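You operate a simulated robot arm through the tools that you are given. There is no shell and no other tool. Be economical: measure what you need, move in short steps, check, and stop when the job is done.

You are at the controls of a simulated robot arm. One attempt, no reset.

## Task
Put things in order on the ironing board top. At the end: the grey ironing water bottle is on the white blue-handled tray; the yellow hose connector stands where the grey white-ended bulb stood; the grey white-ended bulb from the ironing board top stands where the pink stain stick stood; the pink stain stick stands where the grey ironing water bottle stood; whatever was shut is shut again. Leave all else as you found it, and nothing knocked over.

The check looks at the end state, three seconds after you hand in, the way a careful person would. Anything else that was tipped, shoved, dropped, spilled or broken makes it a failure.

## Robot
A 6-joint arm with a two-finger parallel gripper, fixed in place. Base frame: the origin is at the foot of the arm, x ahead of it, y to its left, z up; the work surface is at about z = 879. Readings come in mm, rad, newtons and seconds.
With the tool pointing down near the work surface it reaches from about 240 to 640 mm from the base axis. Its first joint turns from -1.152 to 1.152 rad. Payload 2.7 kg.
Tool frame: the origin (TCP) lies between the finger pads and is the grasp point; the fingertips stand 23 mm ahead of it; z points along the fingers, y is the line along which they close. The gripper opens to 94 mm. The fingers are 38 mm wide and 10 mm thick; the gripper's body (54 by 96 mm) begins 39 mm behind the TCP.
Orientation is told as [roll, pitch, yaw] about the base's x, y, z axes, in that order, counted from this pose: with the fingers straight down and closing along the base's y, the tool's x points along the base's -x, its y along +y and its z along -z.

## Interface
- The arm moves only by the tool apply_moves. Its arguments are lists of equal length, an entry for each row: "dp": the shift along the tool's x, y, z in mm, a list of three; "turn": the turn, a rotation vector about the tool's x, y, z in rad, a list of three; "gripper": the closure, from 0 (fully open) to 1 (shut). In form: {"dp": [[dx, dy, dz], ...], "turn": [[rx, ry, rz], ...], "gripper": [gripper, ...]}. A call has 1 to 10 rows; each row is the pose to reach, as a shift and turn from the pose commanded when the call began, along the tool's axes at that moment. Rows are played at 5 a second. More than 50 mm and 0.15 rad between two rows, or a gripper value outside its range, and nothing of the call is played. Where a pose cannot be reached the arm comes as near as it can. A force on the tool above 40 N (or 10 N above the force at the start of the call, whichever is more), or a blocked arm, ends the call early, and 0.2 s more pass. Each finger travels about 45 mm/s and halts on what it meets, pressing with about 37 N; the grip force reading is that of the motor and also rises with nothing between the fingers. The clock runs only during rows and for 0.2 s after the last one: add rows that repeat a pose to give the fingers time. The reply holds the time, the measured pose of the TCP, the force on the tool along the base axes, the opening and the grip force, in the units named above and with some noise.
- Cameras (640 x 400 px; columns grow to the right, rows downward): "scene" is fixed at [97, -456.1, 1404.2]; the picture's right is [0.49, -0.87, 0.00], its down [-0.50, -0.28, -0.82] and it looks along [0.71, 0.40, -0.57] (base axes); focal length 214 px, centre (320, 200). "wrist" rides on the gripper at [-39, 0, -44] in the tool frame; the picture's right is [0.00, -1.00, 0.00], its down [0.97, 0.00, -0.24] and it looks along [0.24, 0.00, 0.97] (tool axes); focal length 218 px, centre (320, 200).
- camera(camera): a new picture of that camera. No time passes.
- point_at(camera, pixels): for up to 12 pixels [column, row] of the newest picture of that camera ("zoom" is the newest enlarged one), the place [x, y, z] in the base frame of the surface seen there, good to about 2 mm. No time passes.
- inspect(camera, box): a new picture of the part [left, top, right, bottom] of that camera's present view, enlarged. No time passes.
- finish_job(): hands the job in; it is judged then, once.

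Go step by step. Measure first, check grasps and placings, and put right what went wrong. The budget is 80 turns and 38 pictures, counting those below and the enlarged ones. Unless the task says otherwise, let go and move clear before handing in, and close with one line.

The tools are called by a JSON object that holds its "method" and its "body". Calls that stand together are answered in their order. apply_moves: Moves the arm, as the interface text tells. Its arguments: {"type":"object","properties":{"dp":{"type":"array","items":{"type":"array","items":{"type":"number"}}},"turn":{"type":"array","items":{"type":"array","items":{"type":"number"}}},"gripper":{"type":"array","items":{"type":"number"}}},"required":["dp","turn","gripper"]} The other tools are called the same way: camera (camera) takes a picture; point_at (camera, pixels) gives the place of the surface under pixels of a picture; inspect (camera, box) takes an enlarged picture of a part of a camera's view; finish_job () hands the job in.

At the start:

```text
clock: 0.0
tool_pos: [227.6, -284.9, 1301.0]
ee_rot: [0.0, 0.0, 0.0]
wrist_force: [0.3, -0.1, 0.0]
width: 94.1
grasp_force: 0.0
```

scene: 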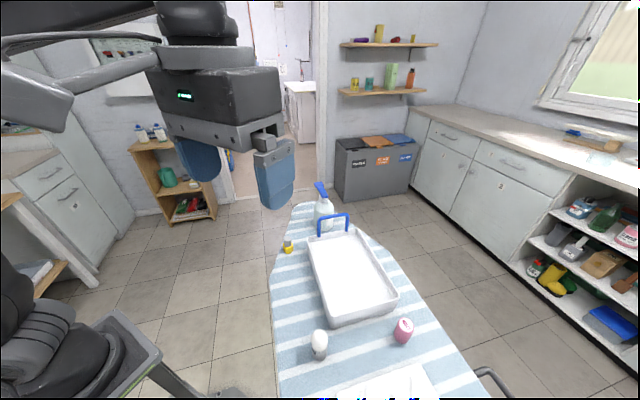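
wrist: 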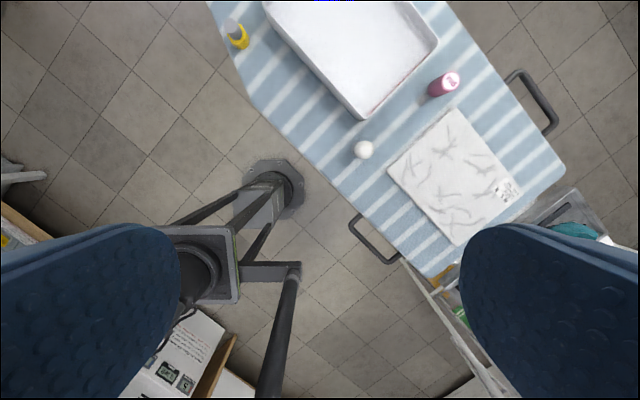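

The scene shows the bulb near (319,345), stain stick (403,330), connector (288,247), bottle (324,208) and tray with blue handle. I'll enlarge to measure.

{"method": "inspect", "body": {"camera": "scene", "box": [260, 170, 420, 270]}}

{"method": "point_at", "body": {"camera": "scene", "pixels": [[319, 336], [320, 352], [320, 359], [403, 324], [402, 340], [289, 240], [288, 250], [324, 200], [324, 215], [350, 270], [345, 320], [395, 293]]}}

```text
4.00 times, centred on (340, 220) of scene
```

zoom: 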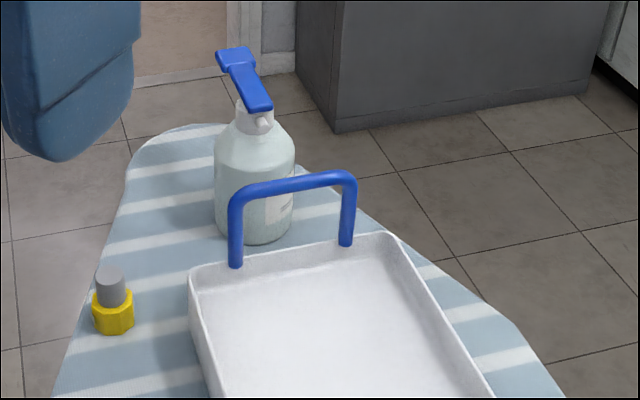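

```text
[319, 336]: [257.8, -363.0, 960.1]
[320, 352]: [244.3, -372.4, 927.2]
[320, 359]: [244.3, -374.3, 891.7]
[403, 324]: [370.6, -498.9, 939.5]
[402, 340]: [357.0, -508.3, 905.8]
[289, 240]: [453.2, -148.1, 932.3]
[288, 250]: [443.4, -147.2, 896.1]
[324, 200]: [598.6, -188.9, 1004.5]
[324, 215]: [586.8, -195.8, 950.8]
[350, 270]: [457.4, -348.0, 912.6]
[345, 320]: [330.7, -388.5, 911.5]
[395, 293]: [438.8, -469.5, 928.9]
```

Rough positions are in hand; now the near objects enlarged for centres and dimensions.

{"method": "point_at", "body": {"camera": "zoom", "pixels": [[111, 272], [113, 300], [93, 300], [133, 300], [112, 328], [217, 190], [294, 190], [255, 235], [237, 60], [260, 100], [238, 225], [347, 215]]}}

{"method": "inspect", "body": {"camera": "scene", "box": [270, 290, 430, 390]}}

```text
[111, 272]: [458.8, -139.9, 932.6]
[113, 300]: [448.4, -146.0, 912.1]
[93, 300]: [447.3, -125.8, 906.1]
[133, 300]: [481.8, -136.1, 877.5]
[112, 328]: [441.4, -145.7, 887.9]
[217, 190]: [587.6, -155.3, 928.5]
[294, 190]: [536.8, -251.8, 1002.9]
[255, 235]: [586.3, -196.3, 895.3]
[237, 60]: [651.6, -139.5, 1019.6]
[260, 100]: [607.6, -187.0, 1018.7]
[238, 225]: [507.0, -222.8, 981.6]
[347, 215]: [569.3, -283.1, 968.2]
```

```text
4.00 times, centred on (350, 340) of scene
```

zoom: 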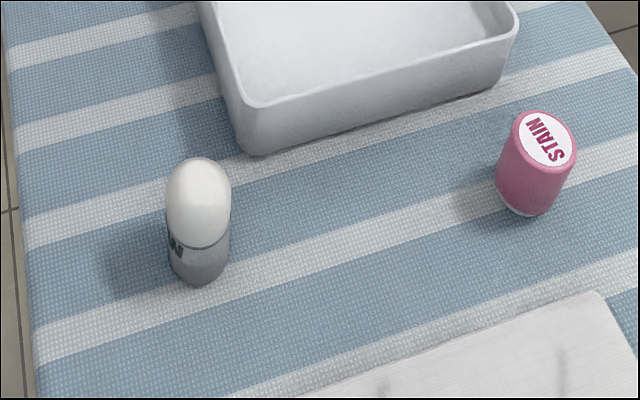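

Measuring bulb, stick and tray points in this enlargement.

{"method": "point_at", "body": {"camera": "zoom", "pixels": [[198, 165], [198, 215], [168, 215], [229, 215], [200, 282], [545, 138], [535, 180], [499, 175], [524, 211], [300, 60], [400, 30], [262, 104]]}}

{"method": "apply_moves", "body": {"dp": [[-50, 0, 0], [-100, 30, 0], [-130, 60, 40]], "turn": [[0, 0, 0], [0, 0, 0], [0, 0, 0]], "gripper": [0, 0, 0]}}

```text
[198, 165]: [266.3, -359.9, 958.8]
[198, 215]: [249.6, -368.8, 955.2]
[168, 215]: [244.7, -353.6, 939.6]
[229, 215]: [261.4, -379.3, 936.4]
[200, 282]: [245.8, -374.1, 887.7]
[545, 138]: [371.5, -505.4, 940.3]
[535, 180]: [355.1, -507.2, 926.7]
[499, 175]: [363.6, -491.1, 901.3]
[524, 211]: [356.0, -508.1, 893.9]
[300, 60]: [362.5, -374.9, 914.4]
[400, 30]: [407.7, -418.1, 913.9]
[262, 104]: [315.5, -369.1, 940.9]
```

```text
refused: row 2 steps farther than a row can; nothing moved
```

The tray floor is about z=914 and the rim about 941. Moving over the board for a top view.

{"method": "apply_moves", "body": {"dp": [[-45, 0, 0], [-90, 10, 0], [-130, 30, 0], [-160, 60, 10], [-160, 60, 10]], "turn": [[0, 0, 0], [0, 0, 0], [0, 0, 0], [0, 0, 0], [0, 0, 0]], "gripper": [0, 0, 0, 0, 0]}}

{"method": "camera", "body": {"camera": "wrist"}}

```text
clock: 1.2
tool_pos: [387.8, -224.2, 1290.6]
ee_rot: [0.0, -0.001, 0.001]
wrist_force: [-0.2, 0.1, 0.2]
width: 93.9
grasp_force: 0.0
```

```text
33 pictures are left
```

wrist: 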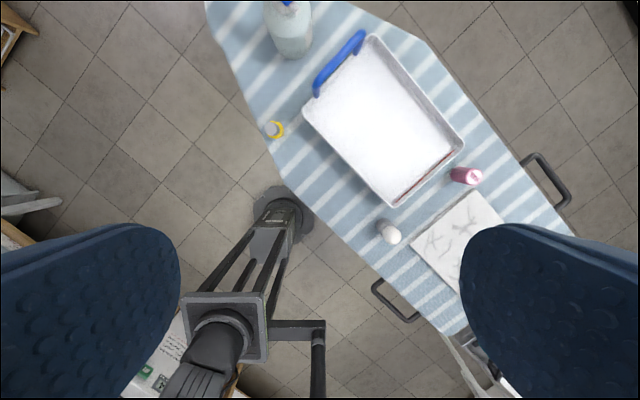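

Good top view: tray corners about (367,40), (304,105), (463,145), (395,207). Measure tray, connector, bulb and stick.

{"method": "point_at", "body": {"camera": "wrist", "pixels": [[372, 36], [304, 108], [462, 143], [393, 205], [380, 115], [358, 40], [318, 88], [272, 129], [386, 231], [470, 176], [292, 50], [288, 8]]}}

{"method": "inspect", "body": {"camera": "wrist", "box": [240, 0, 400, 100]}}

{"method": "inspect", "body": {"camera": "wrist", "box": [350, 140, 510, 240]}}

```text
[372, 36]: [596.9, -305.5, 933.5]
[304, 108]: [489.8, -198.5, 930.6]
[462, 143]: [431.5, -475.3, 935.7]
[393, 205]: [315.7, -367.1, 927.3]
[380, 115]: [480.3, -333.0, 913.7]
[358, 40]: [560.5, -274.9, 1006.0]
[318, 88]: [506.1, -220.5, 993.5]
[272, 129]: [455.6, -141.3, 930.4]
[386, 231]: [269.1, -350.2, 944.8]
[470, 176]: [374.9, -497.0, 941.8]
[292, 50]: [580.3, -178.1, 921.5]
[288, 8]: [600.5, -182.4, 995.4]
```

```text
4.00 times, centred on (320, 50) of wrist
```

zoom: 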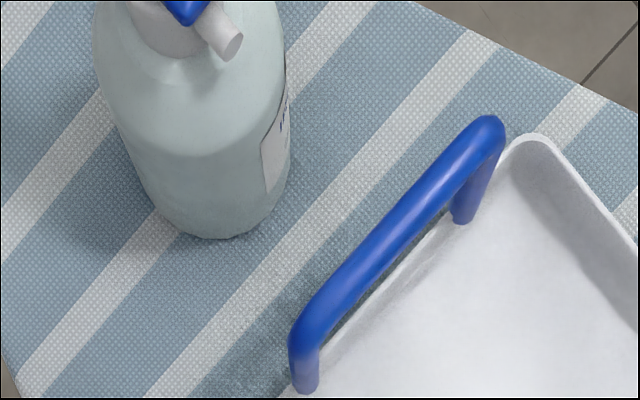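

```text
4.00 times, centred on (430, 190) of wrist
```

zoom: 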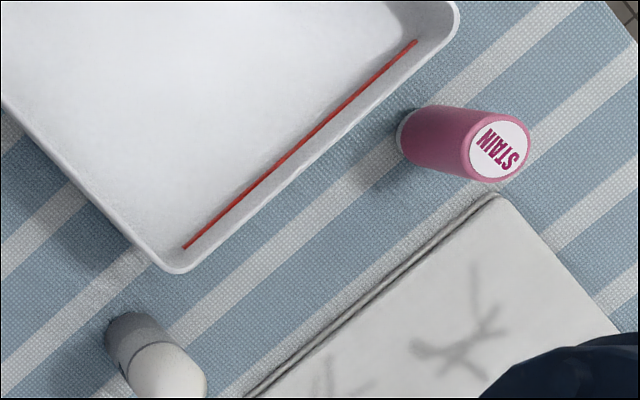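

Measure stick's top disc and bulb here, in the newest zoom.

{"method": "point_at", "body": {"camera": "zoom", "pixels": [[500, 150], [471, 150], [528, 150], [500, 123], [500, 178], [400, 135], [425, 170], [178, 372], [108, 335], [128, 372], [160, 325], [490, 200]]}}

{"method": "inspect", "body": {"camera": "wrist", "box": [240, 0, 400, 100]}}

```text
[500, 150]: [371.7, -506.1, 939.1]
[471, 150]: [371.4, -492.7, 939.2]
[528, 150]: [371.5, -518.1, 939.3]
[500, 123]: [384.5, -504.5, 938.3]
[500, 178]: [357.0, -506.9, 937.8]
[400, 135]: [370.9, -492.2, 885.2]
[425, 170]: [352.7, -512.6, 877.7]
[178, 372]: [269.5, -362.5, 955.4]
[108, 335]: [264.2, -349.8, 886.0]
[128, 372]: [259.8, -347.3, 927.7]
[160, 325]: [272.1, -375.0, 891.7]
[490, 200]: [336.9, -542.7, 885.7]
```

```text
4.00 times, centred on (320, 50) of wrist
```

zoom: 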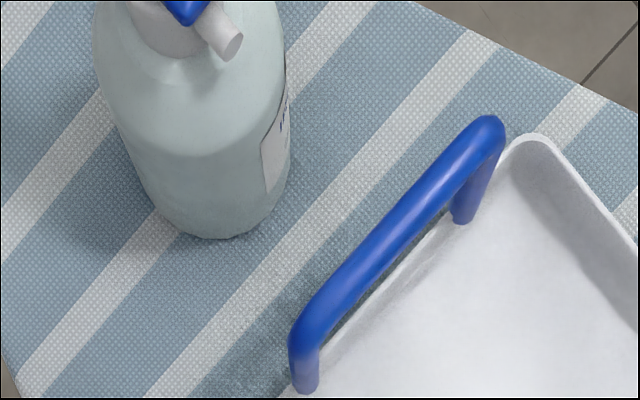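

Stick axis ≈ (371,-505.5), bulb ≈ (258,-365). Now bottle edge points.

{"method": "point_at", "body": {"camera": "zoom", "pixels": [[210, 232], [165, 205], [255, 215], [215, 180], [170, 160], [260, 150], [200, 120], [140, 120], [265, 120], [200, 75], [165, 40], [232, 42]]}}

{"method": "apply_moves", "body": {"dp": [[-40, 10, 0], [-80, 20, 0], [-120, 30, 0], [-160, 40, 0], [-180, 40, 0], [-180, 40, 0]], "turn": [[0, 0, 0], [0, 0, 0], [0, 0, 0], [0, 0, 0], [0, 0, 0], [0, 0, 0]], "gripper": [0, 0, 0, 0, 0, 0]}}

{"method": "camera", "body": {"camera": "wrist"}}

```text
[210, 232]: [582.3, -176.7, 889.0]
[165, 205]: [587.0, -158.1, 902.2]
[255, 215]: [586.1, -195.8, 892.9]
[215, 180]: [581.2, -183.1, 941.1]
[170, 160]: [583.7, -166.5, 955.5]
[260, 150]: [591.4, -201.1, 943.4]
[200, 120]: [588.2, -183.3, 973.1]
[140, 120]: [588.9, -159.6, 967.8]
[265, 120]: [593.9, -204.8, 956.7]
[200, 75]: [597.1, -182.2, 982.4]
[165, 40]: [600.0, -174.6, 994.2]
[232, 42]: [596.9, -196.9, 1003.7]
```

```text
clock: 2.6
tool_pos: [503.4, -168.7, 1242.0]
ee_rot: [0.0, -0.002, 0.001]
wrist_force: [-0.3, 0.3, 0.4]
width: 93.8
grasp_force: 0.1
out of reach, approached as far as the arm can: row 2, 3, 4, 5, 6
```

```text
29 pictures are left
```

wrist: 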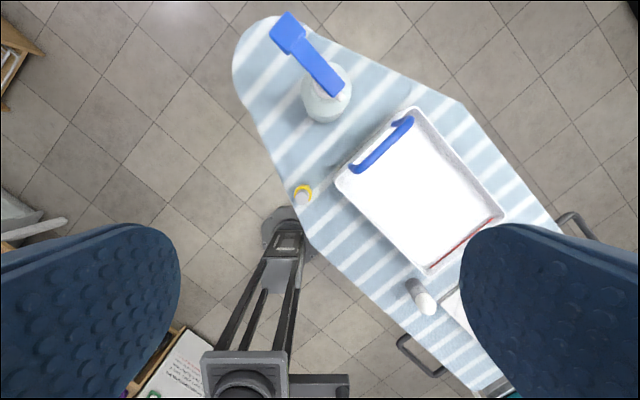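

Bottle's body circle fits centre ≈(616,-178), R≈34.5. Measure its head (lever 290,30 to 335,90) and compare scale; then turn the tool yaw to the radial direction while retreating.

{"method": "point_at", "body": {"camera": "wrist", "pixels": [[288, 28], [305, 55], [325, 80], [338, 92], [345, 75], [305, 105], [330, 122], [303, 192], [301, 204], [346, 105], [423, 302], [410, 290]]}}

{"method": "apply_moves", "body": {"dp": [[40, 0, 0], [40, 0, 0], [40, 0, 0]], "turn": [[0, 0, 0.14], [0, 0, 0.281], [0, 0, 0.281]], "gripper": [0, 0, 0]}}

```text
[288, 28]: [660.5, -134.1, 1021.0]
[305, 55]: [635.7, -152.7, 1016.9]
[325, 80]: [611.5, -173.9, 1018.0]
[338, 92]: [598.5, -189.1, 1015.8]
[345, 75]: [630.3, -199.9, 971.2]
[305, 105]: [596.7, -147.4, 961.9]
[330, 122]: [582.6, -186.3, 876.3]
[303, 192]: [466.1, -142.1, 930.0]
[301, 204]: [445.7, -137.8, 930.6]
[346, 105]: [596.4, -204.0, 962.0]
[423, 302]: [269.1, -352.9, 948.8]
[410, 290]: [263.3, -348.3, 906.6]
```

```text
clock: 3.4
tool_pos: [463.3, -165.8, 1240.8]
ee_rot: [0.0, -0.001, -0.283]
wrist_force: [0.8, 0.7, 0.0]
width: 93.9
grasp_force: 0.1
```

Commanded pose follows the clipped one. Now tilt the fingers outward 70° while staying put (high above everything).

{"method": "apply_moves", "body": {"dp": [[0, 3, 0], [0, 6, 0], [0, 10, 0], [0, 15, 0], [0, 20, 0], [0, 25, 0], [0, 29, 0], [0, 29, 0], [0, 29, 0], [0, 29, 0]], "turn": [[0, -0.14, 0], [0, -0.28, 0], [0, -0.42, 0], [0, -0.56, 0], [0, -0.7, 0], [0, -0.84, 0], [0, -0.98, 0], [0, -1.12, 0], [0, -1.22, 0], [0, -1.22, 0]], "gripper": [0, 0, 0, 0, 0, 0, 0, 0, 0, 0]}}

```text
clock: 5.6
tool_pos: [476.8, -139.5, 1250.2]
ee_rot: [-0.017, -1.143, -0.284]
wrist_force: [-0.2, -0.2, -0.4]
width: 93.9
grasp_force: 0.1
out of reach, approached as far as the arm can: row 9, 10
```

Tilt of 65° reached (joint limit), which is enough. Lower to r≈535, z≈1005 in front of the bottle.

{"method": "apply_moves", "body": {"dp": [[35, 0, 23], [69, 0, 45.4], [104, 0, 68], [138, 0, 91], [173, 0, 114], [207, 0, 136], [207, 0, 136]], "turn": [[0, 0, 0], [0, 0, 0], [0, 0, 0], [0, 0, 0], [0, 0, 0], [0, 0, 0], [0, 0, 0]], "gripper": [0, 0, 0, 0, 0, 0, 0]}}

{"method": "camera", "body": {"camera": "wrist"}}

{"method": "camera", "body": {"camera": "scene"}}

```text
clock: 7.2
tool_pos: [524.8, -77.2, 1040.8]
ee_rot: [-0.046, -1.138, -0.285]
wrist_force: [0.2, -0.5, 0.0]
width: 93.8
grasp_force: 0.1
out of reach, approached as far as the arm can: row 1, 2, 3, 4, 5, 6, 7
```

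```text
28 pictures are left
```

wrist: 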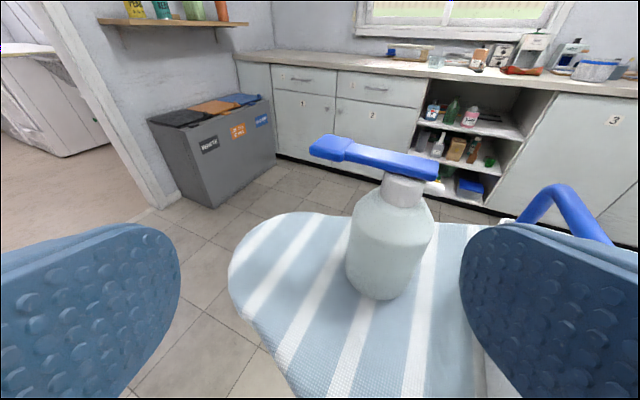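

```text
27 pictures are left
```

scene: 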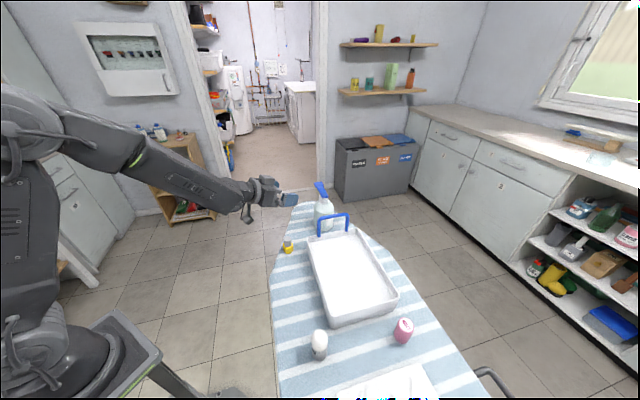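

The bottle sits at right of view and the arm drifted laterally: the wrist is at its straight-out limit. Reduce tilt to 55° and re-centre laterally.

{"method": "apply_moves", "body": {"dp": [[0, 0, -5], [0, -20, -5], [1, -45, -5], [2, -71, -5], [2, -71, -5]], "turn": [[-0.023, 0.12, 0], [-0.046, 0.178, 0], [-0.046, 0.178, 0], [-0.046, 0.178, 0], [-0.046, 0.178, 0]], "gripper": [0, 0, 0, 0, 0]}}

```text
clock: 8.4
tool_pos: [521.8, -76.1, 1044.8]
ee_rot: [-0.032, -0.93, -0.274]
wrist_force: [-0.1, 0.8, -0.3]
width: 94.0
grasp_force: 0.1
out of reach, approached as far as the arm can: row 1, 2, 3, 4
```

Tilt is now 53° but the lateral move didn't happen; try again with a small lateral move away from the singular pose.

{"method": "apply_moves", "body": {"dp": [[0, -10, 0], [0, -25, 0], [0, -45, 0], [0, -65, 0], [0, -65, 0]], "turn": [[0, 0, 0], [0, 0, 0], [0, 0, 0], [0, 0, 0], [0, 0, 0]], "gripper": [0, 0, 0, 0, 0]}}

```text
clock: 9.6
tool_pos: [516.3, -103.7, 1045.1]
ee_rot: [0.028, -0.927, -0.359]
wrist_force: [-0.4, 0.2, -1.1]
width: 94.0
grasp_force: 0.1
out of reach, approached as far as the arm can: row 1, 2, 3, 4, 5
```

Still blocked by a wrist joint. Reduce the tilt further to about 35° and restore yaw before re-centring.

{"method": "apply_moves", "body": {"dp": [[0, 0, 0], [0, 0, 0], [0, 0, 0], [0, 0, 0]], "turn": [[-0.005, 0.11, -0.02], [-0.01, 0.22, -0.04], [-0.016, 0.327, -0.064], [-0.016, 0.327, -0.064]], "gripper": [0, 0, 0, 0]}}

{"method": "camera", "body": {"camera": "scene"}}

```text
clock: 10.6
tool_pos: [529.5, -119.3, 1060.7]
ee_rot: [-0.097, -0.743, -0.267]
wrist_force: [-2.0, -1.9, -2.0]
width: 94.1
grasp_force: 0.0
out of reach, approached as far as the arm can: row 2, 3, 4
```

```text
26 pictures are left
```

scene: 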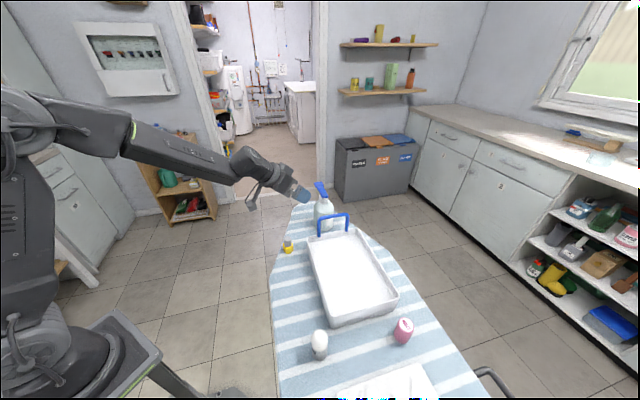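

The wrist is near its singular pose. Retract upward while returning to straight-down, then I'll choose a gentler tilt.

{"method": "apply_moves", "body": {"dp": [[-10, -4, -22], [-20, -8, -44], [-31, -12, -66], [-41, -16, -88], [-51, -20, -110], [-62, -20, -133], [-62, -20, -133]], "turn": [[-0.03, 0.12, 0], [-0.06, 0.24, 0], [-0.09, 0.36, 0], [-0.097, 0.48, 0], [-0.097, 0.6, 0], [-0.097, 0.72, 0], [-0.097, 0.743, 0]], "gripper": [0, 0, 0, 0, 0, 0, 0]}}

```text
clock: 12.2
tool_pos: [482.3, -117.0, 1201.3]
ee_rot: [0.038, 0.006, -0.312]
wrist_force: [-0.8, 0.0, -0.1]
width: 94.0
grasp_force: 0.0
```

Back to straight-down. New plan: the bottle's collar (z≈982–1005) can be gripped from above with the fingers straddling the lever (lever runs along 45°), so yaw to +45°. First zero the roll, then yaw.

{"method": "apply_moves", "body": {"dp": [[0, 0, 0], [0, 0, 0]], "turn": [[0.038, -0.006, 0], [0.038, -0.006, 0]], "gripper": [0, 0, 0]}}

```text
refused: the lists must be of equal length
```

{"method": "apply_moves", "body": {"dp": [[0, 0, 0], [0, 0, 0]], "turn": [[0.038, -0.006, 0], [0.038, -0.006, 0]], "gripper": [0, 0]}}

{"method": "apply_moves", "body": {"dp": [[0, 0, 0], [0, 0, 0], [0, 0, 0], [0, 0, 0], [0, 0, 0], [0, 0, 0], [0, 0, 0], [0, 0, 0], [0, 0, 0]], "turn": [[0, 0, -0.14], [0, 0, -0.28], [0, 0, -0.42], [0, 0, -0.56], [0, 0, -0.7], [0, 0, -0.84], [0, 0, -0.98], [0, 0, -1.09], [0, 0, -1.09]], "gripper": [0, 0, 0, 0, 0, 0, 0, 0, 0]}}

{"method": "camera", "body": {"camera": "wrist"}}

```text
clock: 12.8
tool_pos: [481.7, -116.7, 1200.9]
ee_rot: [0.0, -0.002, -0.312]
wrist_force: [-0.6, 0.2, 0.8]
width: 94.0
grasp_force: 0.0
```

```text
clock: 14.8
tool_pos: [481.7, -115.2, 1199.1]
ee_rot: [-0.002, -0.001, 0.778]
wrist_force: [0.5, -0.1, 0.4]
width: 94.4
grasp_force: 0.0
```

```text
25 pictures are left
```

wrist: 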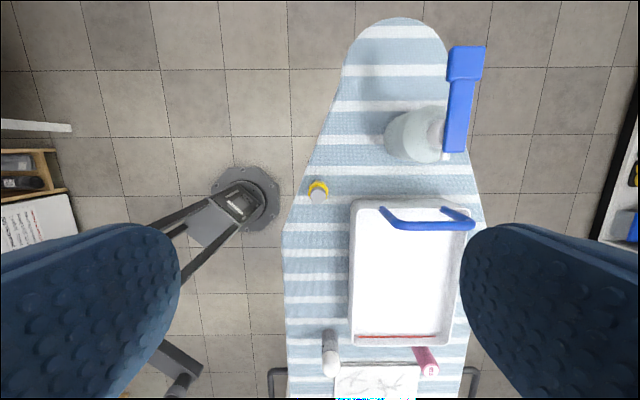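

Lever is aligned with the image vertical, so the yaw is right. Enlarge the bottle head to measure.

{"method": "inspect", "body": {"camera": "wrist", "box": [370, 40, 530, 140]}}

{"method": "inspect", "body": {"camera": "wrist", "box": [370, 90, 530, 190]}}

{"method": "point_at", "body": {"camera": "zoom", "pixels": [[295, 240], [380, 240], [295, 200], [390, 200], [270, 160], [265, 230], [250, 260], [285, 280], [100, 170], [150, 270], [330, 220], [340, 100]]}}

```text
4.00 times, centred on (450, 90) of wrist
```

zoom: 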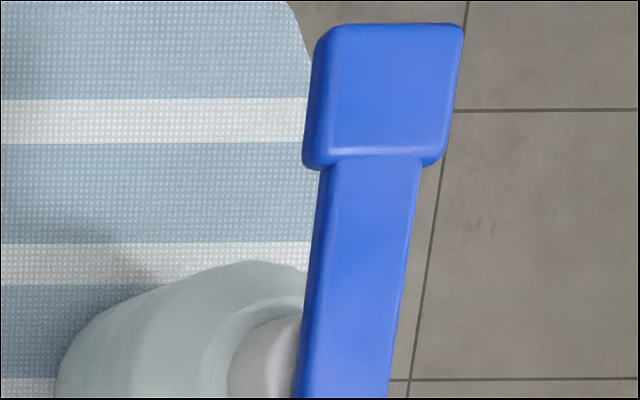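

```text
4.00 times, centred on (450, 140) of wrist
```

zoom: 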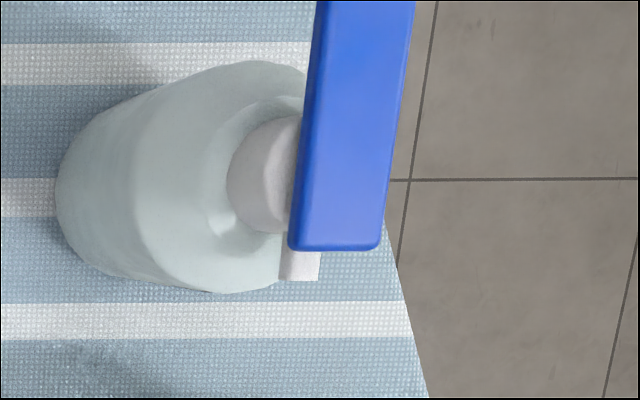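

```text
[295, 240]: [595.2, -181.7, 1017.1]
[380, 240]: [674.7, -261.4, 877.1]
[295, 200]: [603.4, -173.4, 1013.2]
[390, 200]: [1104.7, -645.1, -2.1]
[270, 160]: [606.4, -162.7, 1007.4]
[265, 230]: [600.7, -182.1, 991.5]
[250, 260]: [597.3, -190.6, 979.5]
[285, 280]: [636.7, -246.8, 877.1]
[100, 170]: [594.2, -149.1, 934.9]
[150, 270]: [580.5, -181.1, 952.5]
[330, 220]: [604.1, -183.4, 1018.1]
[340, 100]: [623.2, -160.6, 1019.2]
```

Lever centreline passes over the bottle axis (616,-178), lever ≈24 wide, collar ≈34 wide. Tilt 0.35 about the closing axis to save reach, then check.

{"method": "apply_moves", "body": {"dp": [[0, 0, 0], [0, 0, 0], [0, 0, 0], [0, 0, 0]], "turn": [[0, -0.12, 0], [0, -0.24, 0], [0, -0.35, 0], [0, -0.35, 0]], "gripper": [0, 0, 0, 0]}}

{"method": "apply_moves", "body": {"dp": [[3, -28, 27], [6, -56, 55], [9, -84, 82], [12, -111, 109], [15.2, -139.1, 136.5], [15.2, -139.1, 136.5]], "turn": [[0, 0, 0], [0, 0, 0], [0, 0, 0], [0, 0, 0], [0, 0, 0], [0, 0, 0]], "gripper": [0, 0, 0, 0, 0, 0]}}

{"method": "camera", "body": {"camera": "wrist"}}

```text
clock: 15.8
tool_pos: [482.1, -116.5, 1200.9]
ee_rot: [-0.003, -0.351, 0.777]
wrist_force: [-0.7, -0.5, -0.1]
width: 94.0
grasp_force: 0.1
```

```text
clock: 17.2
tool_pos: [602.1, -194.2, 1066.4]
ee_rot: [-0.001, -0.349, 0.777]
wrist_force: [-0.2, -0.2, 0.4]
width: 94.0
grasp_force: 0.1
```

```text
22 pictures are left
```

wrist: 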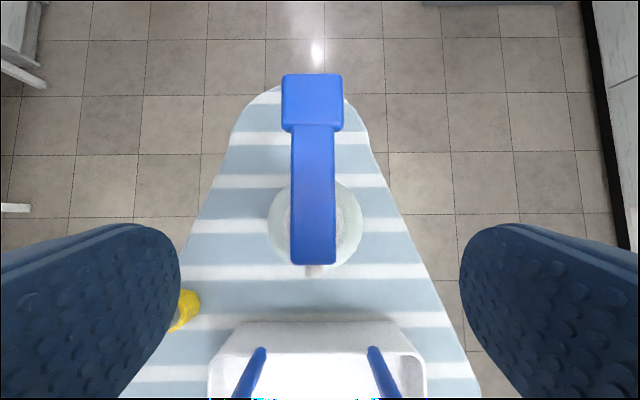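

The lever (columns 291–336) is centred between the fingers, ~2 mm left. Advance 55 mm along the tool axis.

{"method": "apply_moves", "body": {"dp": [[-1, 2, 18], [-2, 2, 36], [-2, 2, 55], [-2, 2, 55]], "turn": [[0, 0, 0], [0, 0, 0], [0, 0, 0], [0, 0, 0]], "gripper": [0, 0, 0, 0]}}

{"method": "camera", "body": {"camera": "wrist"}}

{"method": "inspect", "body": {"camera": "scene", "box": [260, 150, 420, 250]}}

```text
clock: 18.2
tool_pos: [616.7, -177.1, 1016.0]
ee_rot: [-0.001, -0.349, 0.775]
wrist_force: [-1.0, -0.1, 0.9]
width: 93.8
grasp_force: 0.0
```

```text
21 pictures are left
```

wrist: 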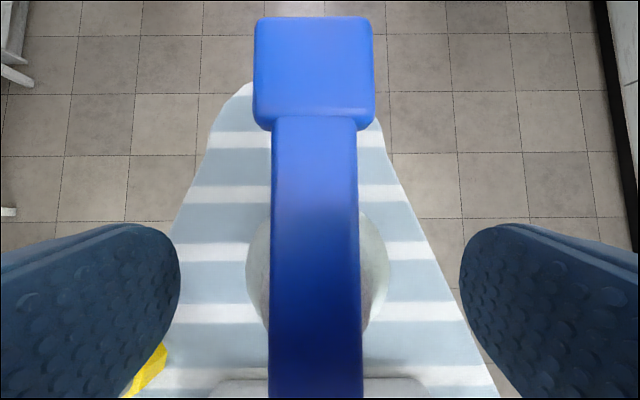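

```text
4.00 times, centred on (340, 200) of scene
```

zoom: 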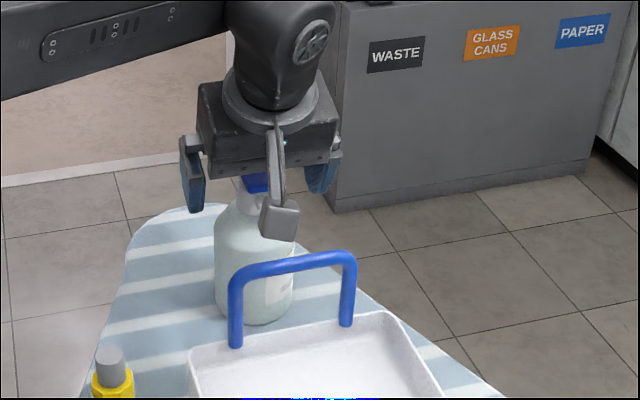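

Something with a square block hangs at zoom (280,220) near the bottle; I'll locate it before closing.

{"method": "point_at", "body": {"camera": "zoom", "pixels": [[280, 220], [278, 170], [193, 180], [322, 180], [245, 200], [265, 180], [280, 238]]}}

```text
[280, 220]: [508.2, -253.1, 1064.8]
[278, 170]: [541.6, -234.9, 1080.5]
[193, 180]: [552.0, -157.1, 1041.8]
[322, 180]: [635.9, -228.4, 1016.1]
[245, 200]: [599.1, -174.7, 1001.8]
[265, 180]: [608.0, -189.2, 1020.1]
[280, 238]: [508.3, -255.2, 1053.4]
```

The block belongs to the gripper (≈105 mm behind, well above TCP) and is clear. Close on the collar.

{"method": "apply_moves", "body": {"dp": [[0, 0, 0], [0, 0, 0], [0, 0, 0], [0, 0, 0], [0, 0, 0], [0, 0, 0]], "turn": [[0, 0, 0], [0, 0, 0], [0, 0, 0], [0, 0, 0], [0, 0, 0], [0, 0, 0]], "gripper": [0.5, 0.8, 1, 1, 1, 1]}}

{"method": "inspect", "body": {"camera": "scene", "box": [280, 150, 380, 213]}}

```text
clock: 19.6
tool_pos: [614.7, -177.3, 1016.4]
ee_rot: [-0.001, -0.348, 0.777]
wrist_force: [-1.2, 1.5, 0.6]
width: 30.8
grasp_force: 36.9
```

```text
6.35 times, centred on (330, 182) of scene
```

zoom: 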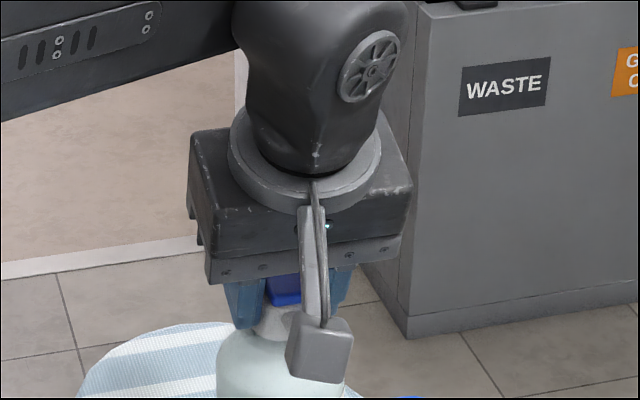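

Held on the collar (30.8 mm). Lift, draw inward, then raise above handle height.

{"method": "apply_moves", "body": {"dp": [[-3.4, 0, -9.4], [-6.8, 0, -18.8], [5, 28, -34], [16.6, 57, -48.6], [3, 57, -86], [-11, 57, -124], [-24.5, 57, -161.4], [-24.5, 57, -161.4]], "turn": [[0, 0, 0], [0, 0, 0], [0, 0, 0], [0, 0, 0], [0, 0, 0], [0, 0, 0], [0, 0, 0], [0, 0, 0]], "gripper": [1, 1, 1, 1, 1, 1, 1, 1]}}

{"method": "camera", "body": {"camera": "scene"}}

```text
clock: 21.4
tool_pos: [554.8, -160.6, 1174.9]
ee_rot: [-0.001, -0.349, 0.775]
wrist_force: [0.0, -0.2, -1.8]
width: 30.5
grasp_force: 36.8
```

```text
18 pictures are left
```

scene: 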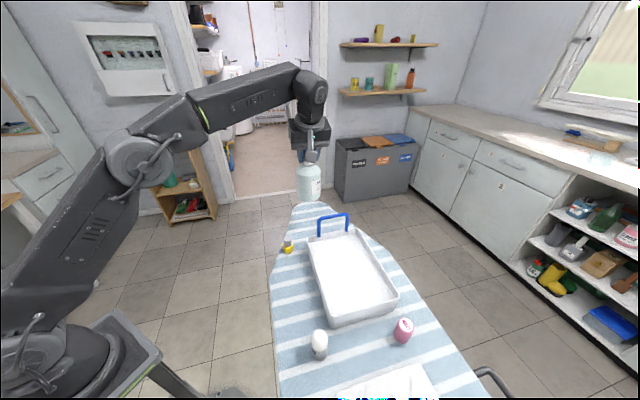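

Bottle hangs upright. Carry it over the tray centre.

{"method": "apply_moves", "body": {"dp": [[36, -12, -13.1], [72, -24, -26.3], [108, -36, -39.4], [144, -48, -52.6], [180.5, -59.8, -65.7], [180.5, -59.8, -65.7]], "turn": [[0, 0, 0], [0, 0, 0], [0, 0, 0], [0, 0, 0], [0, 0, 0], [0, 0, 0]], "gripper": [1, 1, 1, 1, 1, 1]}}

{"method": "camera", "body": {"camera": "scene"}}

```text
clock: 22.8
tool_pos: [459.2, -337.8, 1178.1]
ee_rot: [0.0, -0.349, 0.779]
wrist_force: [0.5, -0.4, -3.3]
width: 30.6
grasp_force: 37.0
```

```text
17 pictures are left
```

scene: 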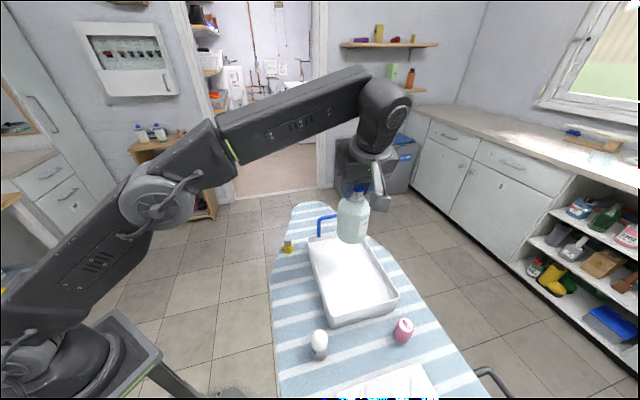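

Lower into the tray: to about 3 mm above its floor first.

{"method": "apply_moves", "body": {"dp": [[14, 0, 38], [28, 0, 76], [37, 0, 101], [41.7, 0, 114.7], [41.7, 0, 114.7]], "turn": [[0, 0, 0], [0, 0, 0], [0, 0, 0], [0, 0, 0], [0, 0, 0]], "gripper": [1, 1, 1, 1, 1]}}

{"method": "apply_moves", "body": {"dp": [[0.4, 0, 1], [0.8, 0, 2], [1, 0, 2.8], [1, 0, 2.8]], "turn": [[0, 0, 0], [0, 0, 0], [0, 0, 0], [0, 0, 0]], "gripper": [1, 1, 1, 1]}}

```text
clock: 24.0
tool_pos: [459.1, -336.1, 1054.4]
ee_rot: [-0.001, -0.35, 0.778]
wrist_force: [0.7, 0.9, -2.6]
width: 30.5
grasp_force: 37.1
```

```text
clock: 25.0
tool_pos: [458.8, -335.8, 1052.0]
ee_rot: [-0.002, -0.35, 0.778]
wrist_force: [1.0, 0.1, -2.8]
width: 30.7
grasp_force: 36.9
```

No contact force yet; creep down further.

{"method": "apply_moves", "body": {"dp": [[0.4, 0, 1], [0.7, 0, 2], [1.1, 0, 3], [1.1, 0, 3]], "turn": [[0, 0, 0], [0, 0, 0], [0, 0, 0], [0, 0, 0]], "gripper": [1, 1, 1, 1]}}

{"method": "inspect", "body": {"camera": "scene", "box": [300, 180, 428, 260]}}

```text
clock: 26.0
tool_pos: [458.4, -335.6, 1051.7]
ee_rot: [-0.006, -0.35, 0.778]
wrist_force: [-1.9, -0.4, 16.5]
width: 30.5
grasp_force: 37.2
```

```text
5.00 times, centred on (364, 220) of scene
```

zoom: 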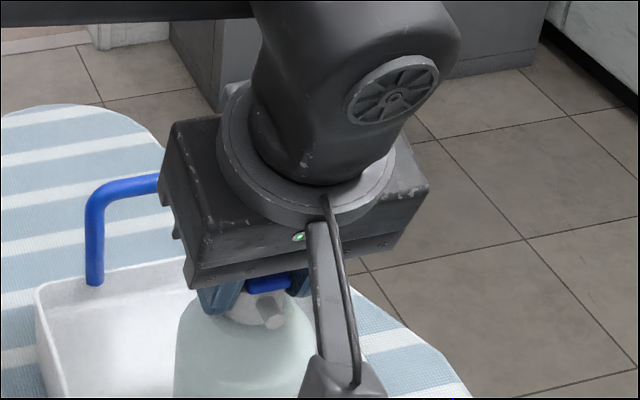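

Contact (16 N). Relieve slightly, open, and withdraw along the tool axis.

{"method": "apply_moves", "body": {"dp": [[-0.7, 0, -2], [-0.7, 0, -2], [-0.7, 0, -2], [-0.7, 0, -2], [-0.7, 0, -2], [-0.7, 0, -2], [-0.7, 0, -30], [-0.7, 0, -62], [-0.7, 0, -62]], "turn": [[0, 0, 0], [0, 0, 0], [0, 0, 0], [0, 0, 0], [0, 0, 0], [0, 0, 0], [0, 0, 0], [0, 0, 0], [0, 0, 0]], "gripper": [1, 0.7, 0.3, 0, 0, 0, 0, 0, 0]}}

{"method": "apply_moves", "body": {"dp": [[0, 0, -25], [0, 0, -60], [0, 0, -60]], "turn": [[0, 0.12, 0], [0, 0.24, 0], [0, 0.35, 0]], "gripper": [0, 0, 0]}}

{"method": "camera", "body": {"camera": "scene"}}

{"method": "camera", "body": {"camera": "wrist"}}

```text
clock: 28.0
tool_pos: [442.3, -350.4, 1105.9]
ee_rot: [-0.001, -0.349, 0.777]
wrist_force: [-0.2, -0.3, -0.4]
width: 93.8
grasp_force: 0.0
```

```text
clock: 28.8
tool_pos: [427.1, -364.1, 1163.1]
ee_rot: [-0.002, 0.001, 0.776]
wrist_force: [0.3, -0.3, 0.2]
width: 94.0
grasp_force: 0.0
```

```text
15 pictures are left
```

scene: 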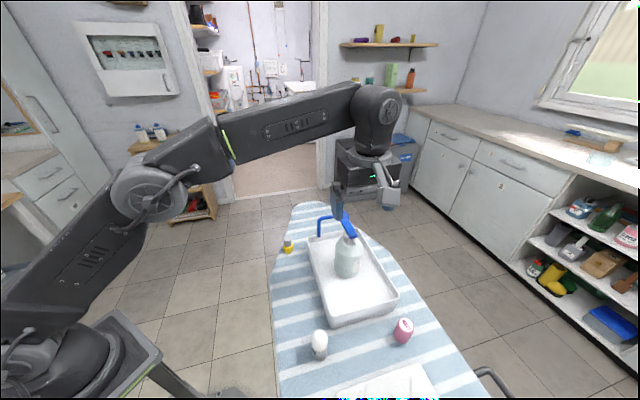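

```text
14 pictures are left
```

wrist: 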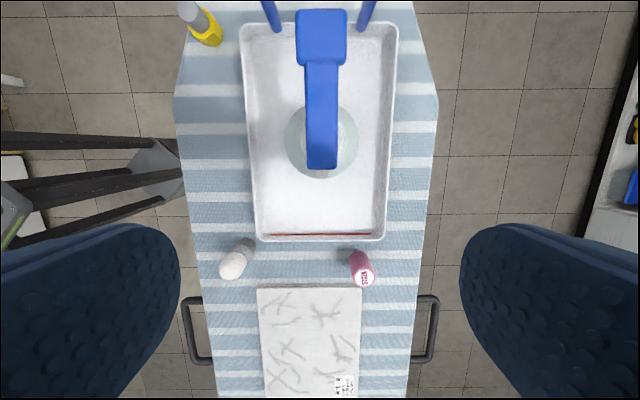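

The bottle stands in the tray. Measure the stick (360,265) and bulb (236,260) from this aligned view.

{"method": "inspect", "body": {"camera": "wrist", "box": [200, 200, 400, 325]}}

{"method": "point_at", "body": {"camera": "zoom", "pixels": [[533, 248], [503, 248], [561, 248], [478, 180], [510, 160], [545, 180], [110, 205], [75, 210], [150, 205], [140, 135], [178, 150], [160, 170]]}}

```text
3.20 times, centred on (300, 262) of wrist
```

zoom: 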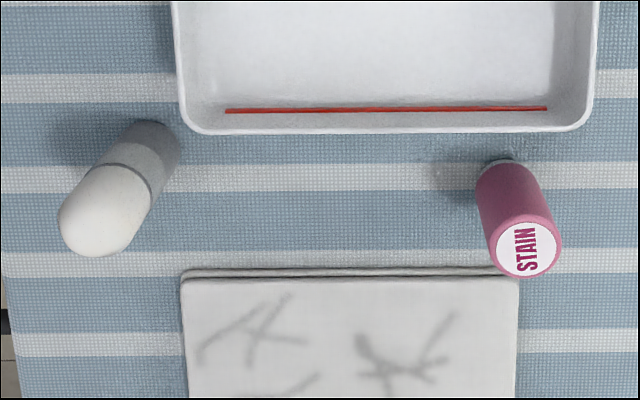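

```text
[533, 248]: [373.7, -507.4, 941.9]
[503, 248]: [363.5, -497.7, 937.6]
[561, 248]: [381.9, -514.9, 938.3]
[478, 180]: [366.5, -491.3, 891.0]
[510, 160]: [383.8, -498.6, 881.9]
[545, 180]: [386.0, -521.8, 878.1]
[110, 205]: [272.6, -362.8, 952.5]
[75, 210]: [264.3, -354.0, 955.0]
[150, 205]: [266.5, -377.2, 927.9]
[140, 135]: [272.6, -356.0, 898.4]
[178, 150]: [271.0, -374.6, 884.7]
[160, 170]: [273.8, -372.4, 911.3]
```

Stick axis ≈(371.8,-506), bulb ≈(259,-366). Move to a pre-grasp above the stick with 0.2 rad tilt.

{"method": "apply_moves", "body": {"dp": [[25.5, -10.4, 29.8], [51, -20.7, 59.5], [76.5, -31.1, 89.3], [102, -41.5, 119], [127.4, -51.8, 148.8], [152.9, -62.2, 178.5], [152.9, -62.2, 178.5]], "turn": [[0, -0.1, 0], [0, -0.2, 0], [0, -0.2, 0], [0, -0.2, 0], [0, -0.2, 0], [0, -0.2, 0], [0, -0.2, 0]], "gripper": [0, 0, 0, 0, 0, 0, 0]}}

{"method": "camera", "body": {"camera": "wrist"}}

```text
clock: 30.4
tool_pos: [361.9, -513.3, 984.6]
ee_rot: [-0.001, -0.198, 0.776]
wrist_force: [-0.2, 0.3, -0.1]
width: 94.0
grasp_force: 0.0
```

```text
12 pictures are left
```

wrist: 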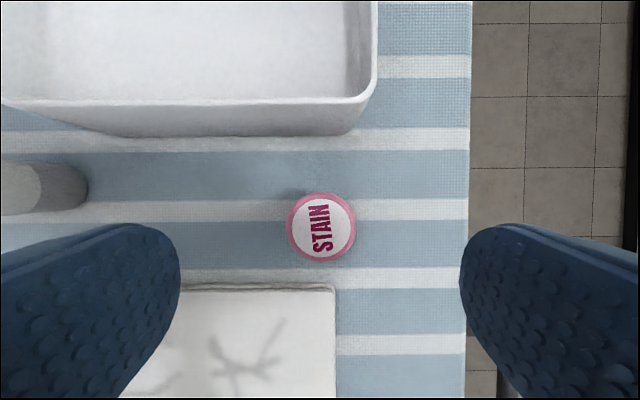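

Stick top is centred (col 321). Advance 70 mm and close.

{"method": "apply_moves", "body": {"dp": [[0, 0, 25], [0, 0, 50], [1, 0, 70], [1, 0, 70], [1, 0, 70], [1, 0, 70], [1, 0, 70], [1, 0, 70], [1, 0, 70], [1, 0, 70]], "turn": [[0, 0, 0], [0, 0, 0], [0, 0, 0], [0, 0, 0], [0, 0, 0], [0, 0, 0], [0, 0, 0], [0, 0, 0], [0, 0, 0], [0, 0, 0]], "gripper": [0, 0, 0, 0, 0.5, 0.8, 1, 1, 1, 1]}}

```text
clock: 32.6
tool_pos: [371.6, -508.5, 915.4]
ee_rot: [-0.003, -0.197, 0.776]
wrist_force: [-0.4, 0.7, 0.0]
width: 30.8
grasp_force: 36.9
```

Stick held. Lift it and draw inward to (310,-420,1030).

{"method": "apply_moves", "body": {"dp": [[-3.9, 0, -19.6], [-8.8, 0, -44], [-16.6, 26.6, -60.2], [-24.5, 53.2, -76.5], [-32.3, 79.7, -92.7], [-40.1, 106.3, -108.9], [-40.1, 106.3, -108.9]], "turn": [[0, 0, 0], [0, 0, 0], [0, 0, 0], [0, 0, 0], [0, 0, 0], [0, 0, 0], [0, 0, 0]], "gripper": [1, 1, 1, 1, 1, 1, 1]}}

{"method": "apply_moves", "body": {"dp": [[0, 0, 0], [0, 0, 0], [0, 0, 0], [0, 0, 0], [0, 0, 0], [0, 0, 0], [0, 0, 0], [0, 0, 0], [0, 0, 0]], "turn": [[0.026, 0, 0.129], [0.052, 0, 0.259], [0.078, 0, 0.388], [0.104, 0, 0.518], [0.13, 0, 0.647], [0.156, 0, 0.776], [0.182, 0, 0.906], [0.208, 0, 1.035], [0.208, 0, 1.035]], "gripper": [1, 1, 1, 1, 1, 1, 1, 1, 1]}}

```text
clock: 34.2
tool_pos: [309.7, -417.1, 1030.8]
ee_rot: [-0.003, -0.201, 0.779]
wrist_force: [-0.1, 1.1, -0.6]
width: 30.7
grasp_force: 36.6
```

```text
clock: 36.2
tool_pos: [310.2, -417.5, 1029.5]
ee_rot: [-0.002, -0.2, -0.281]
wrist_force: [-0.3, 0.6, -0.6]
width: 30.6
grasp_force: 36.8
```

Now yaw is radial. Traverse on the inner side past the bottle, toward the vacated spot.

{"method": "apply_moves", "body": {"dp": [[4.7, 39.6, -3], [9.4, 79.2, -6], [14.1, 118.8, -9], [18.8, 158.4, -12], [23.5, 198, -15], [-13, 221.4, -7.5], [-50, 244.8, 0], [-86.7, 268.2, 7.4], [-123.5, 291.6, 14.8], [-160.2, 315, 22.3]], "turn": [[0, 0, 0], [0, 0, 0], [0, 0, 0], [0, 0, 0], [0, 0, 0], [0, 0, 0], [0, 0, 0], [0, 0, 0], [0, 0, 0], [0, 0, 0]], "gripper": [1, 1, 1, 1, 1, 1, 1, 1, 1, 1]}}

{"method": "camera", "body": {"camera": "scene"}}

```text
clock: 38.4
tool_pos: [553.2, -161.6, 1041.3]
ee_rot: [0.001, -0.199, -0.278]
wrist_force: [-1.0, 0.4, -0.8]
width: 30.7
grasp_force: 37.4
```

```text
11 pictures are left
```

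scene: 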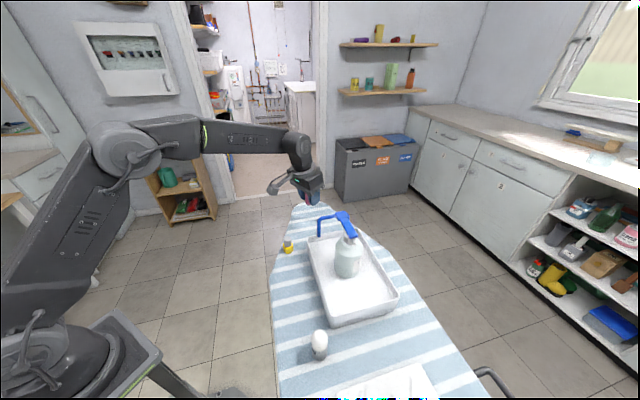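

Lower the stick over the bottle's old spot, stopping just above the surface.

{"method": "apply_moves", "body": {"dp": [[-26, 0.8, 28], [-52.8, 1.6, 56.6], [-43.8, 1.6, 100.7], [-37.2, 1.6, 132], [-37.2, 1.6, 133.5], [-37.2, 1.6, 133.5]], "turn": [[0, 0, 0], [0, 0, 0], [0, 0, 0], [0, 0, 0], [0, 0, 0], [0, 0, 0]], "gripper": [1, 1, 1, 1, 1, 1]}}

```text
clock: 39.8
tool_pos: [612.9, -179.2, 917.8]
ee_rot: [0.0, -0.199, -0.279]
wrist_force: [-0.1, -0.7, -0.8]
width: 30.6
grasp_force: 36.9
```

Fine-adjust and creep down until contact.

{"method": "apply_moves", "body": {"dp": [[-0.8, 1.2, 1], [-0.5, 1.2, 2], [-0.3, 1.2, 3], [-0.3, 1.2, 3]], "turn": [[0, 0, 0], [0, 0, 0], [0, 0, 0], [0, 0, 0]], "gripper": [1, 1, 1, 1]}}

```text
clock: 40.8
tool_pos: [615.0, -176.1, 914.9]
ee_rot: [-0.001, -0.203, -0.277]
wrist_force: [-1.7, 0.5, 6.6]
width: 30.9
grasp_force: 36.8
```

Contact at 6.6 N. Open and withdraw along the tool axis.

{"method": "apply_moves", "body": {"dp": [[0, 0, -0.5], [0, 0, -0.5], [0, 0, -0.5], [0, 0, -0.5], [0, 0, -0.5], [0, 0, -25], [0, 0, -60], [0, 0, -100], [0, 0, -140], [0, 0, -140]], "turn": [[0, 0, 0], [0, 0, 0], [0, 0, 0], [0, 0, 0], [0, 0, 0], [0, 0, 0], [0, 0, 0], [0, 0, 0], [0, 0, 0], [0, 0, 0]], "gripper": [0.8, 0.5, 0.2, 0, 0, 0, 0, 0, 0, 0]}}

{"method": "camera", "body": {"camera": "wrist"}}

{"method": "point_at", "body": {"camera": "wrist", "pixels": [[320, 200], [320, 210], [320, 220], [320, 230], [320, 190]]}}

```text
clock: 43.0
tool_pos: [585.9, -167.7, 1049.6]
ee_rot: [-0.001, -0.2, -0.279]
wrist_force: [0.0, -0.3, 0.2]
width: 94.0
grasp_force: 0.1
```

```text
10 pictures are left
```

wrist: 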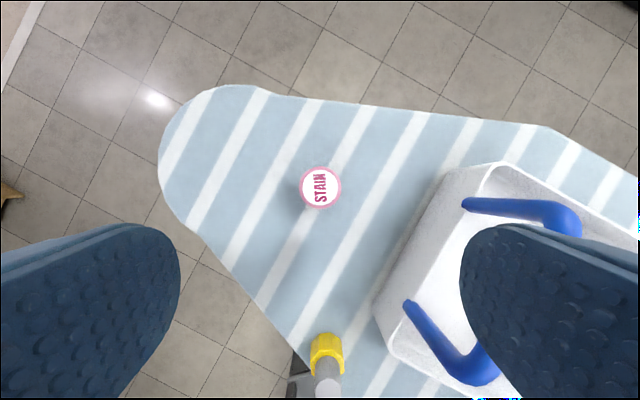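

```text
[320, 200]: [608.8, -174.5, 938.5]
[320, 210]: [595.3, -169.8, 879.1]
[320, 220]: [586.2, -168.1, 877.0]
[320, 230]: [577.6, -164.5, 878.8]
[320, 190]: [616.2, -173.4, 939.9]
```

Stick stands at ≈(617,-175), upright. Next the bulb: untilt, retreat, then yaw to board alignment above the bulb.

{"method": "apply_moves", "body": {"dp": [[36, 0, -13.4], [72, 0, -26.8], [108, 0, -40.2], [144, 0, -53.6], [180, 0, -67], [180, 0, -67]], "turn": [[0, 0, 0], [0, 0.1, 0], [0, 0.2, 0], [0, 0.2, 0], [0, 0.2, 0], [0, 0.2, 0]], "gripper": [0, 0, 0, 0, 0, 0]}}

{"method": "apply_moves", "body": {"dp": [[8, -31, 0], [16, -62, 0], [24, -93, 0], [32, -124, 0], [40, -155, 0], [48, -186, 0], [56, -217, 0], [64, -248, 0], [70, -279, 0], [70, -279, 0]], "turn": [[0, 0, -0.13], [0, 0, -0.26], [0, 0, -0.39], [0, 0, -0.52], [0, 0, -0.65], [0, 0, -0.78], [0, 0, -0.91], [0, 0, -1.04], [0, 0, -1.056], [0, 0, -1.056]], "gripper": [0, 0, 0, 0, 0, 0, 0, 0, 0, 0]}}

{"method": "camera", "body": {"camera": "wrist"}}

```text
clock: 44.4
tool_pos: [406.3, -114.9, 1080.5]
ee_rot: [0.0, 0.001, -0.28]
wrist_force: [0.1, 0.1, 0.6]
width: 94.0
grasp_force: 0.1
```

```text
clock: 46.6
tool_pos: [260.5, -364.7, 1081.1]
ee_rot: [-0.001, -0.001, 0.779]
wrist_force: [-0.2, 0.7, 0.8]
width: 94.0
grasp_force: 0.2
```

```text
9 pictures are left
```

wrist: 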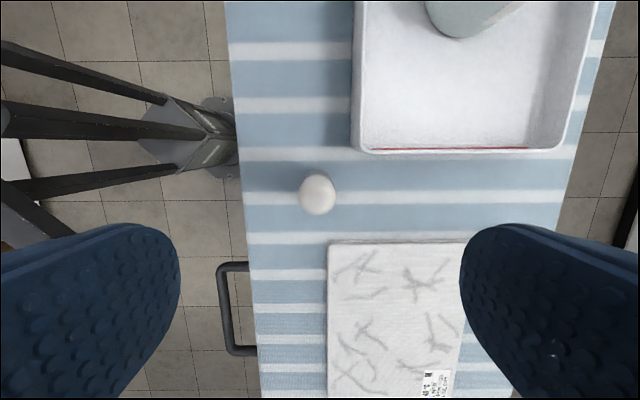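

Bulb centred (317,194). Descend to z≈930 and close.

{"method": "apply_moves", "body": {"dp": [[0, 2, 45], [0, 2, 90], [0, 2, 130], [0, 2, 151], [0, 2, 151], [0, 2, 151], [0, 2, 151], [0, 2, 151], [0, 2, 151], [0, 2, 151]], "turn": [[0, 0, 0], [0, 0, 0], [0, 0, 0], [0, 0, 0], [0, 0, 0], [0, 0, 0], [0, 0, 0], [0, 0, 0], [0, 0, 0], [0, 0, 0]], "gripper": [0, 0, 0, 0, 0, 0.5, 0.8, 1, 1, 1]}}

```text
clock: 48.8
tool_pos: [262.2, -365.1, 930.3]
ee_rot: [-0.001, 0.0, 0.778]
wrist_force: [0.5, -0.8, -0.5]
width: 31.2
grasp_force: 36.9
```

Bulb held. Lift 40 mm, slide along between tray and slab to the stick's old spot, and lower.

{"method": "apply_moves", "body": {"dp": [[0, 0, -20], [0, 0, -40], [5, -44, -40], [10, -89, -40], [15, -133, -40], [20.3, -178, -40], [20.3, -178, -40], [20.3, -178, -15], [20.3, -178, -3], [20.3, -178, -3]], "turn": [[0, 0, 0], [0, 0, 0], [0, 0, 0], [0, 0, 0], [0, 0, 0], [0, 0, 0], [0, 0, 0], [0, 0, 0], [0, 0, 0], [0, 0, 0]], "gripper": [1, 1, 1, 1, 1, 1, 1, 1, 1, 1]}}

```text
clock: 51.0
tool_pos: [370.6, -503.6, 933.3]
ee_rot: [0.001, -0.002, 0.775]
wrist_force: [0.1, -0.2, -0.9]
width: 31.0
grasp_force: 36.5
```

Nudge 2 mm outward and creep down to contact.

{"method": "apply_moves", "body": {"dp": [[1, -2, 1], [1, -2, 2.5], [1, -2, 3.8], [1, -2, 3.8]], "turn": [[0, 0, 0], [0, 0, 0], [0, 0, 0], [0, 0, 0]], "gripper": [1, 1, 1, 1]}}

```text
clock: 52.0
tool_pos: [371.7, -506.4, 932.0]
ee_rot: [-0.005, 0.0, 0.779]
wrist_force: [-1.0, 9.0, 25.2]
width: 30.8
grasp_force: 37.4
```

Contact is firm; relieve by 2 mm, then open and rise.

{"method": "apply_moves", "body": {"dp": [[0, 0, -2], [0, 0, -2], [0, 0, -2], [0, 0, -2], [0, 0, -2], [0, 0, -2], [0, 0, -30], [-5, 20, -75], [-10, 50, -110], [-10, 50, -110]], "turn": [[0, 0, 0], [0, 0, 0], [0, 0, 0], [0, 0, 0], [0, 0, 0], [0, 0, 0], [0, 0, 0], [0, 0, 0], [0, 0, 0], [0, 0, 0]], "gripper": [1, 0.8, 0.5, 0.2, 0, 0, 0, 0, 0, 0]}}

{"method": "camera", "body": {"camera": "wrist"}}

```text
clock: 54.2
tool_pos: [345.4, -464.1, 1037.3]
ee_rot: [0.0, 0.0, 0.776]
wrist_force: [-0.1, -0.3, -0.4]
width: 93.9
grasp_force: 0.1
```

```text
8 pictures are left
```

wrist: 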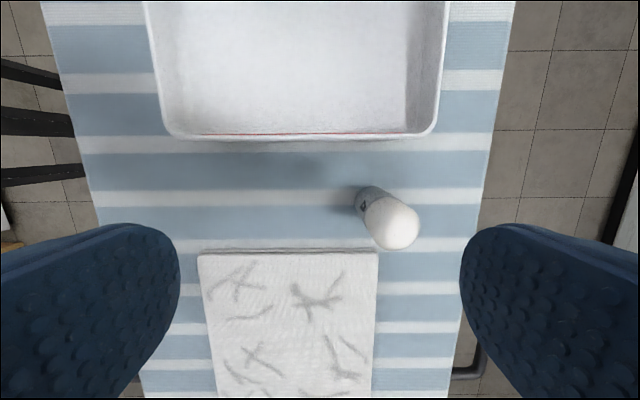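

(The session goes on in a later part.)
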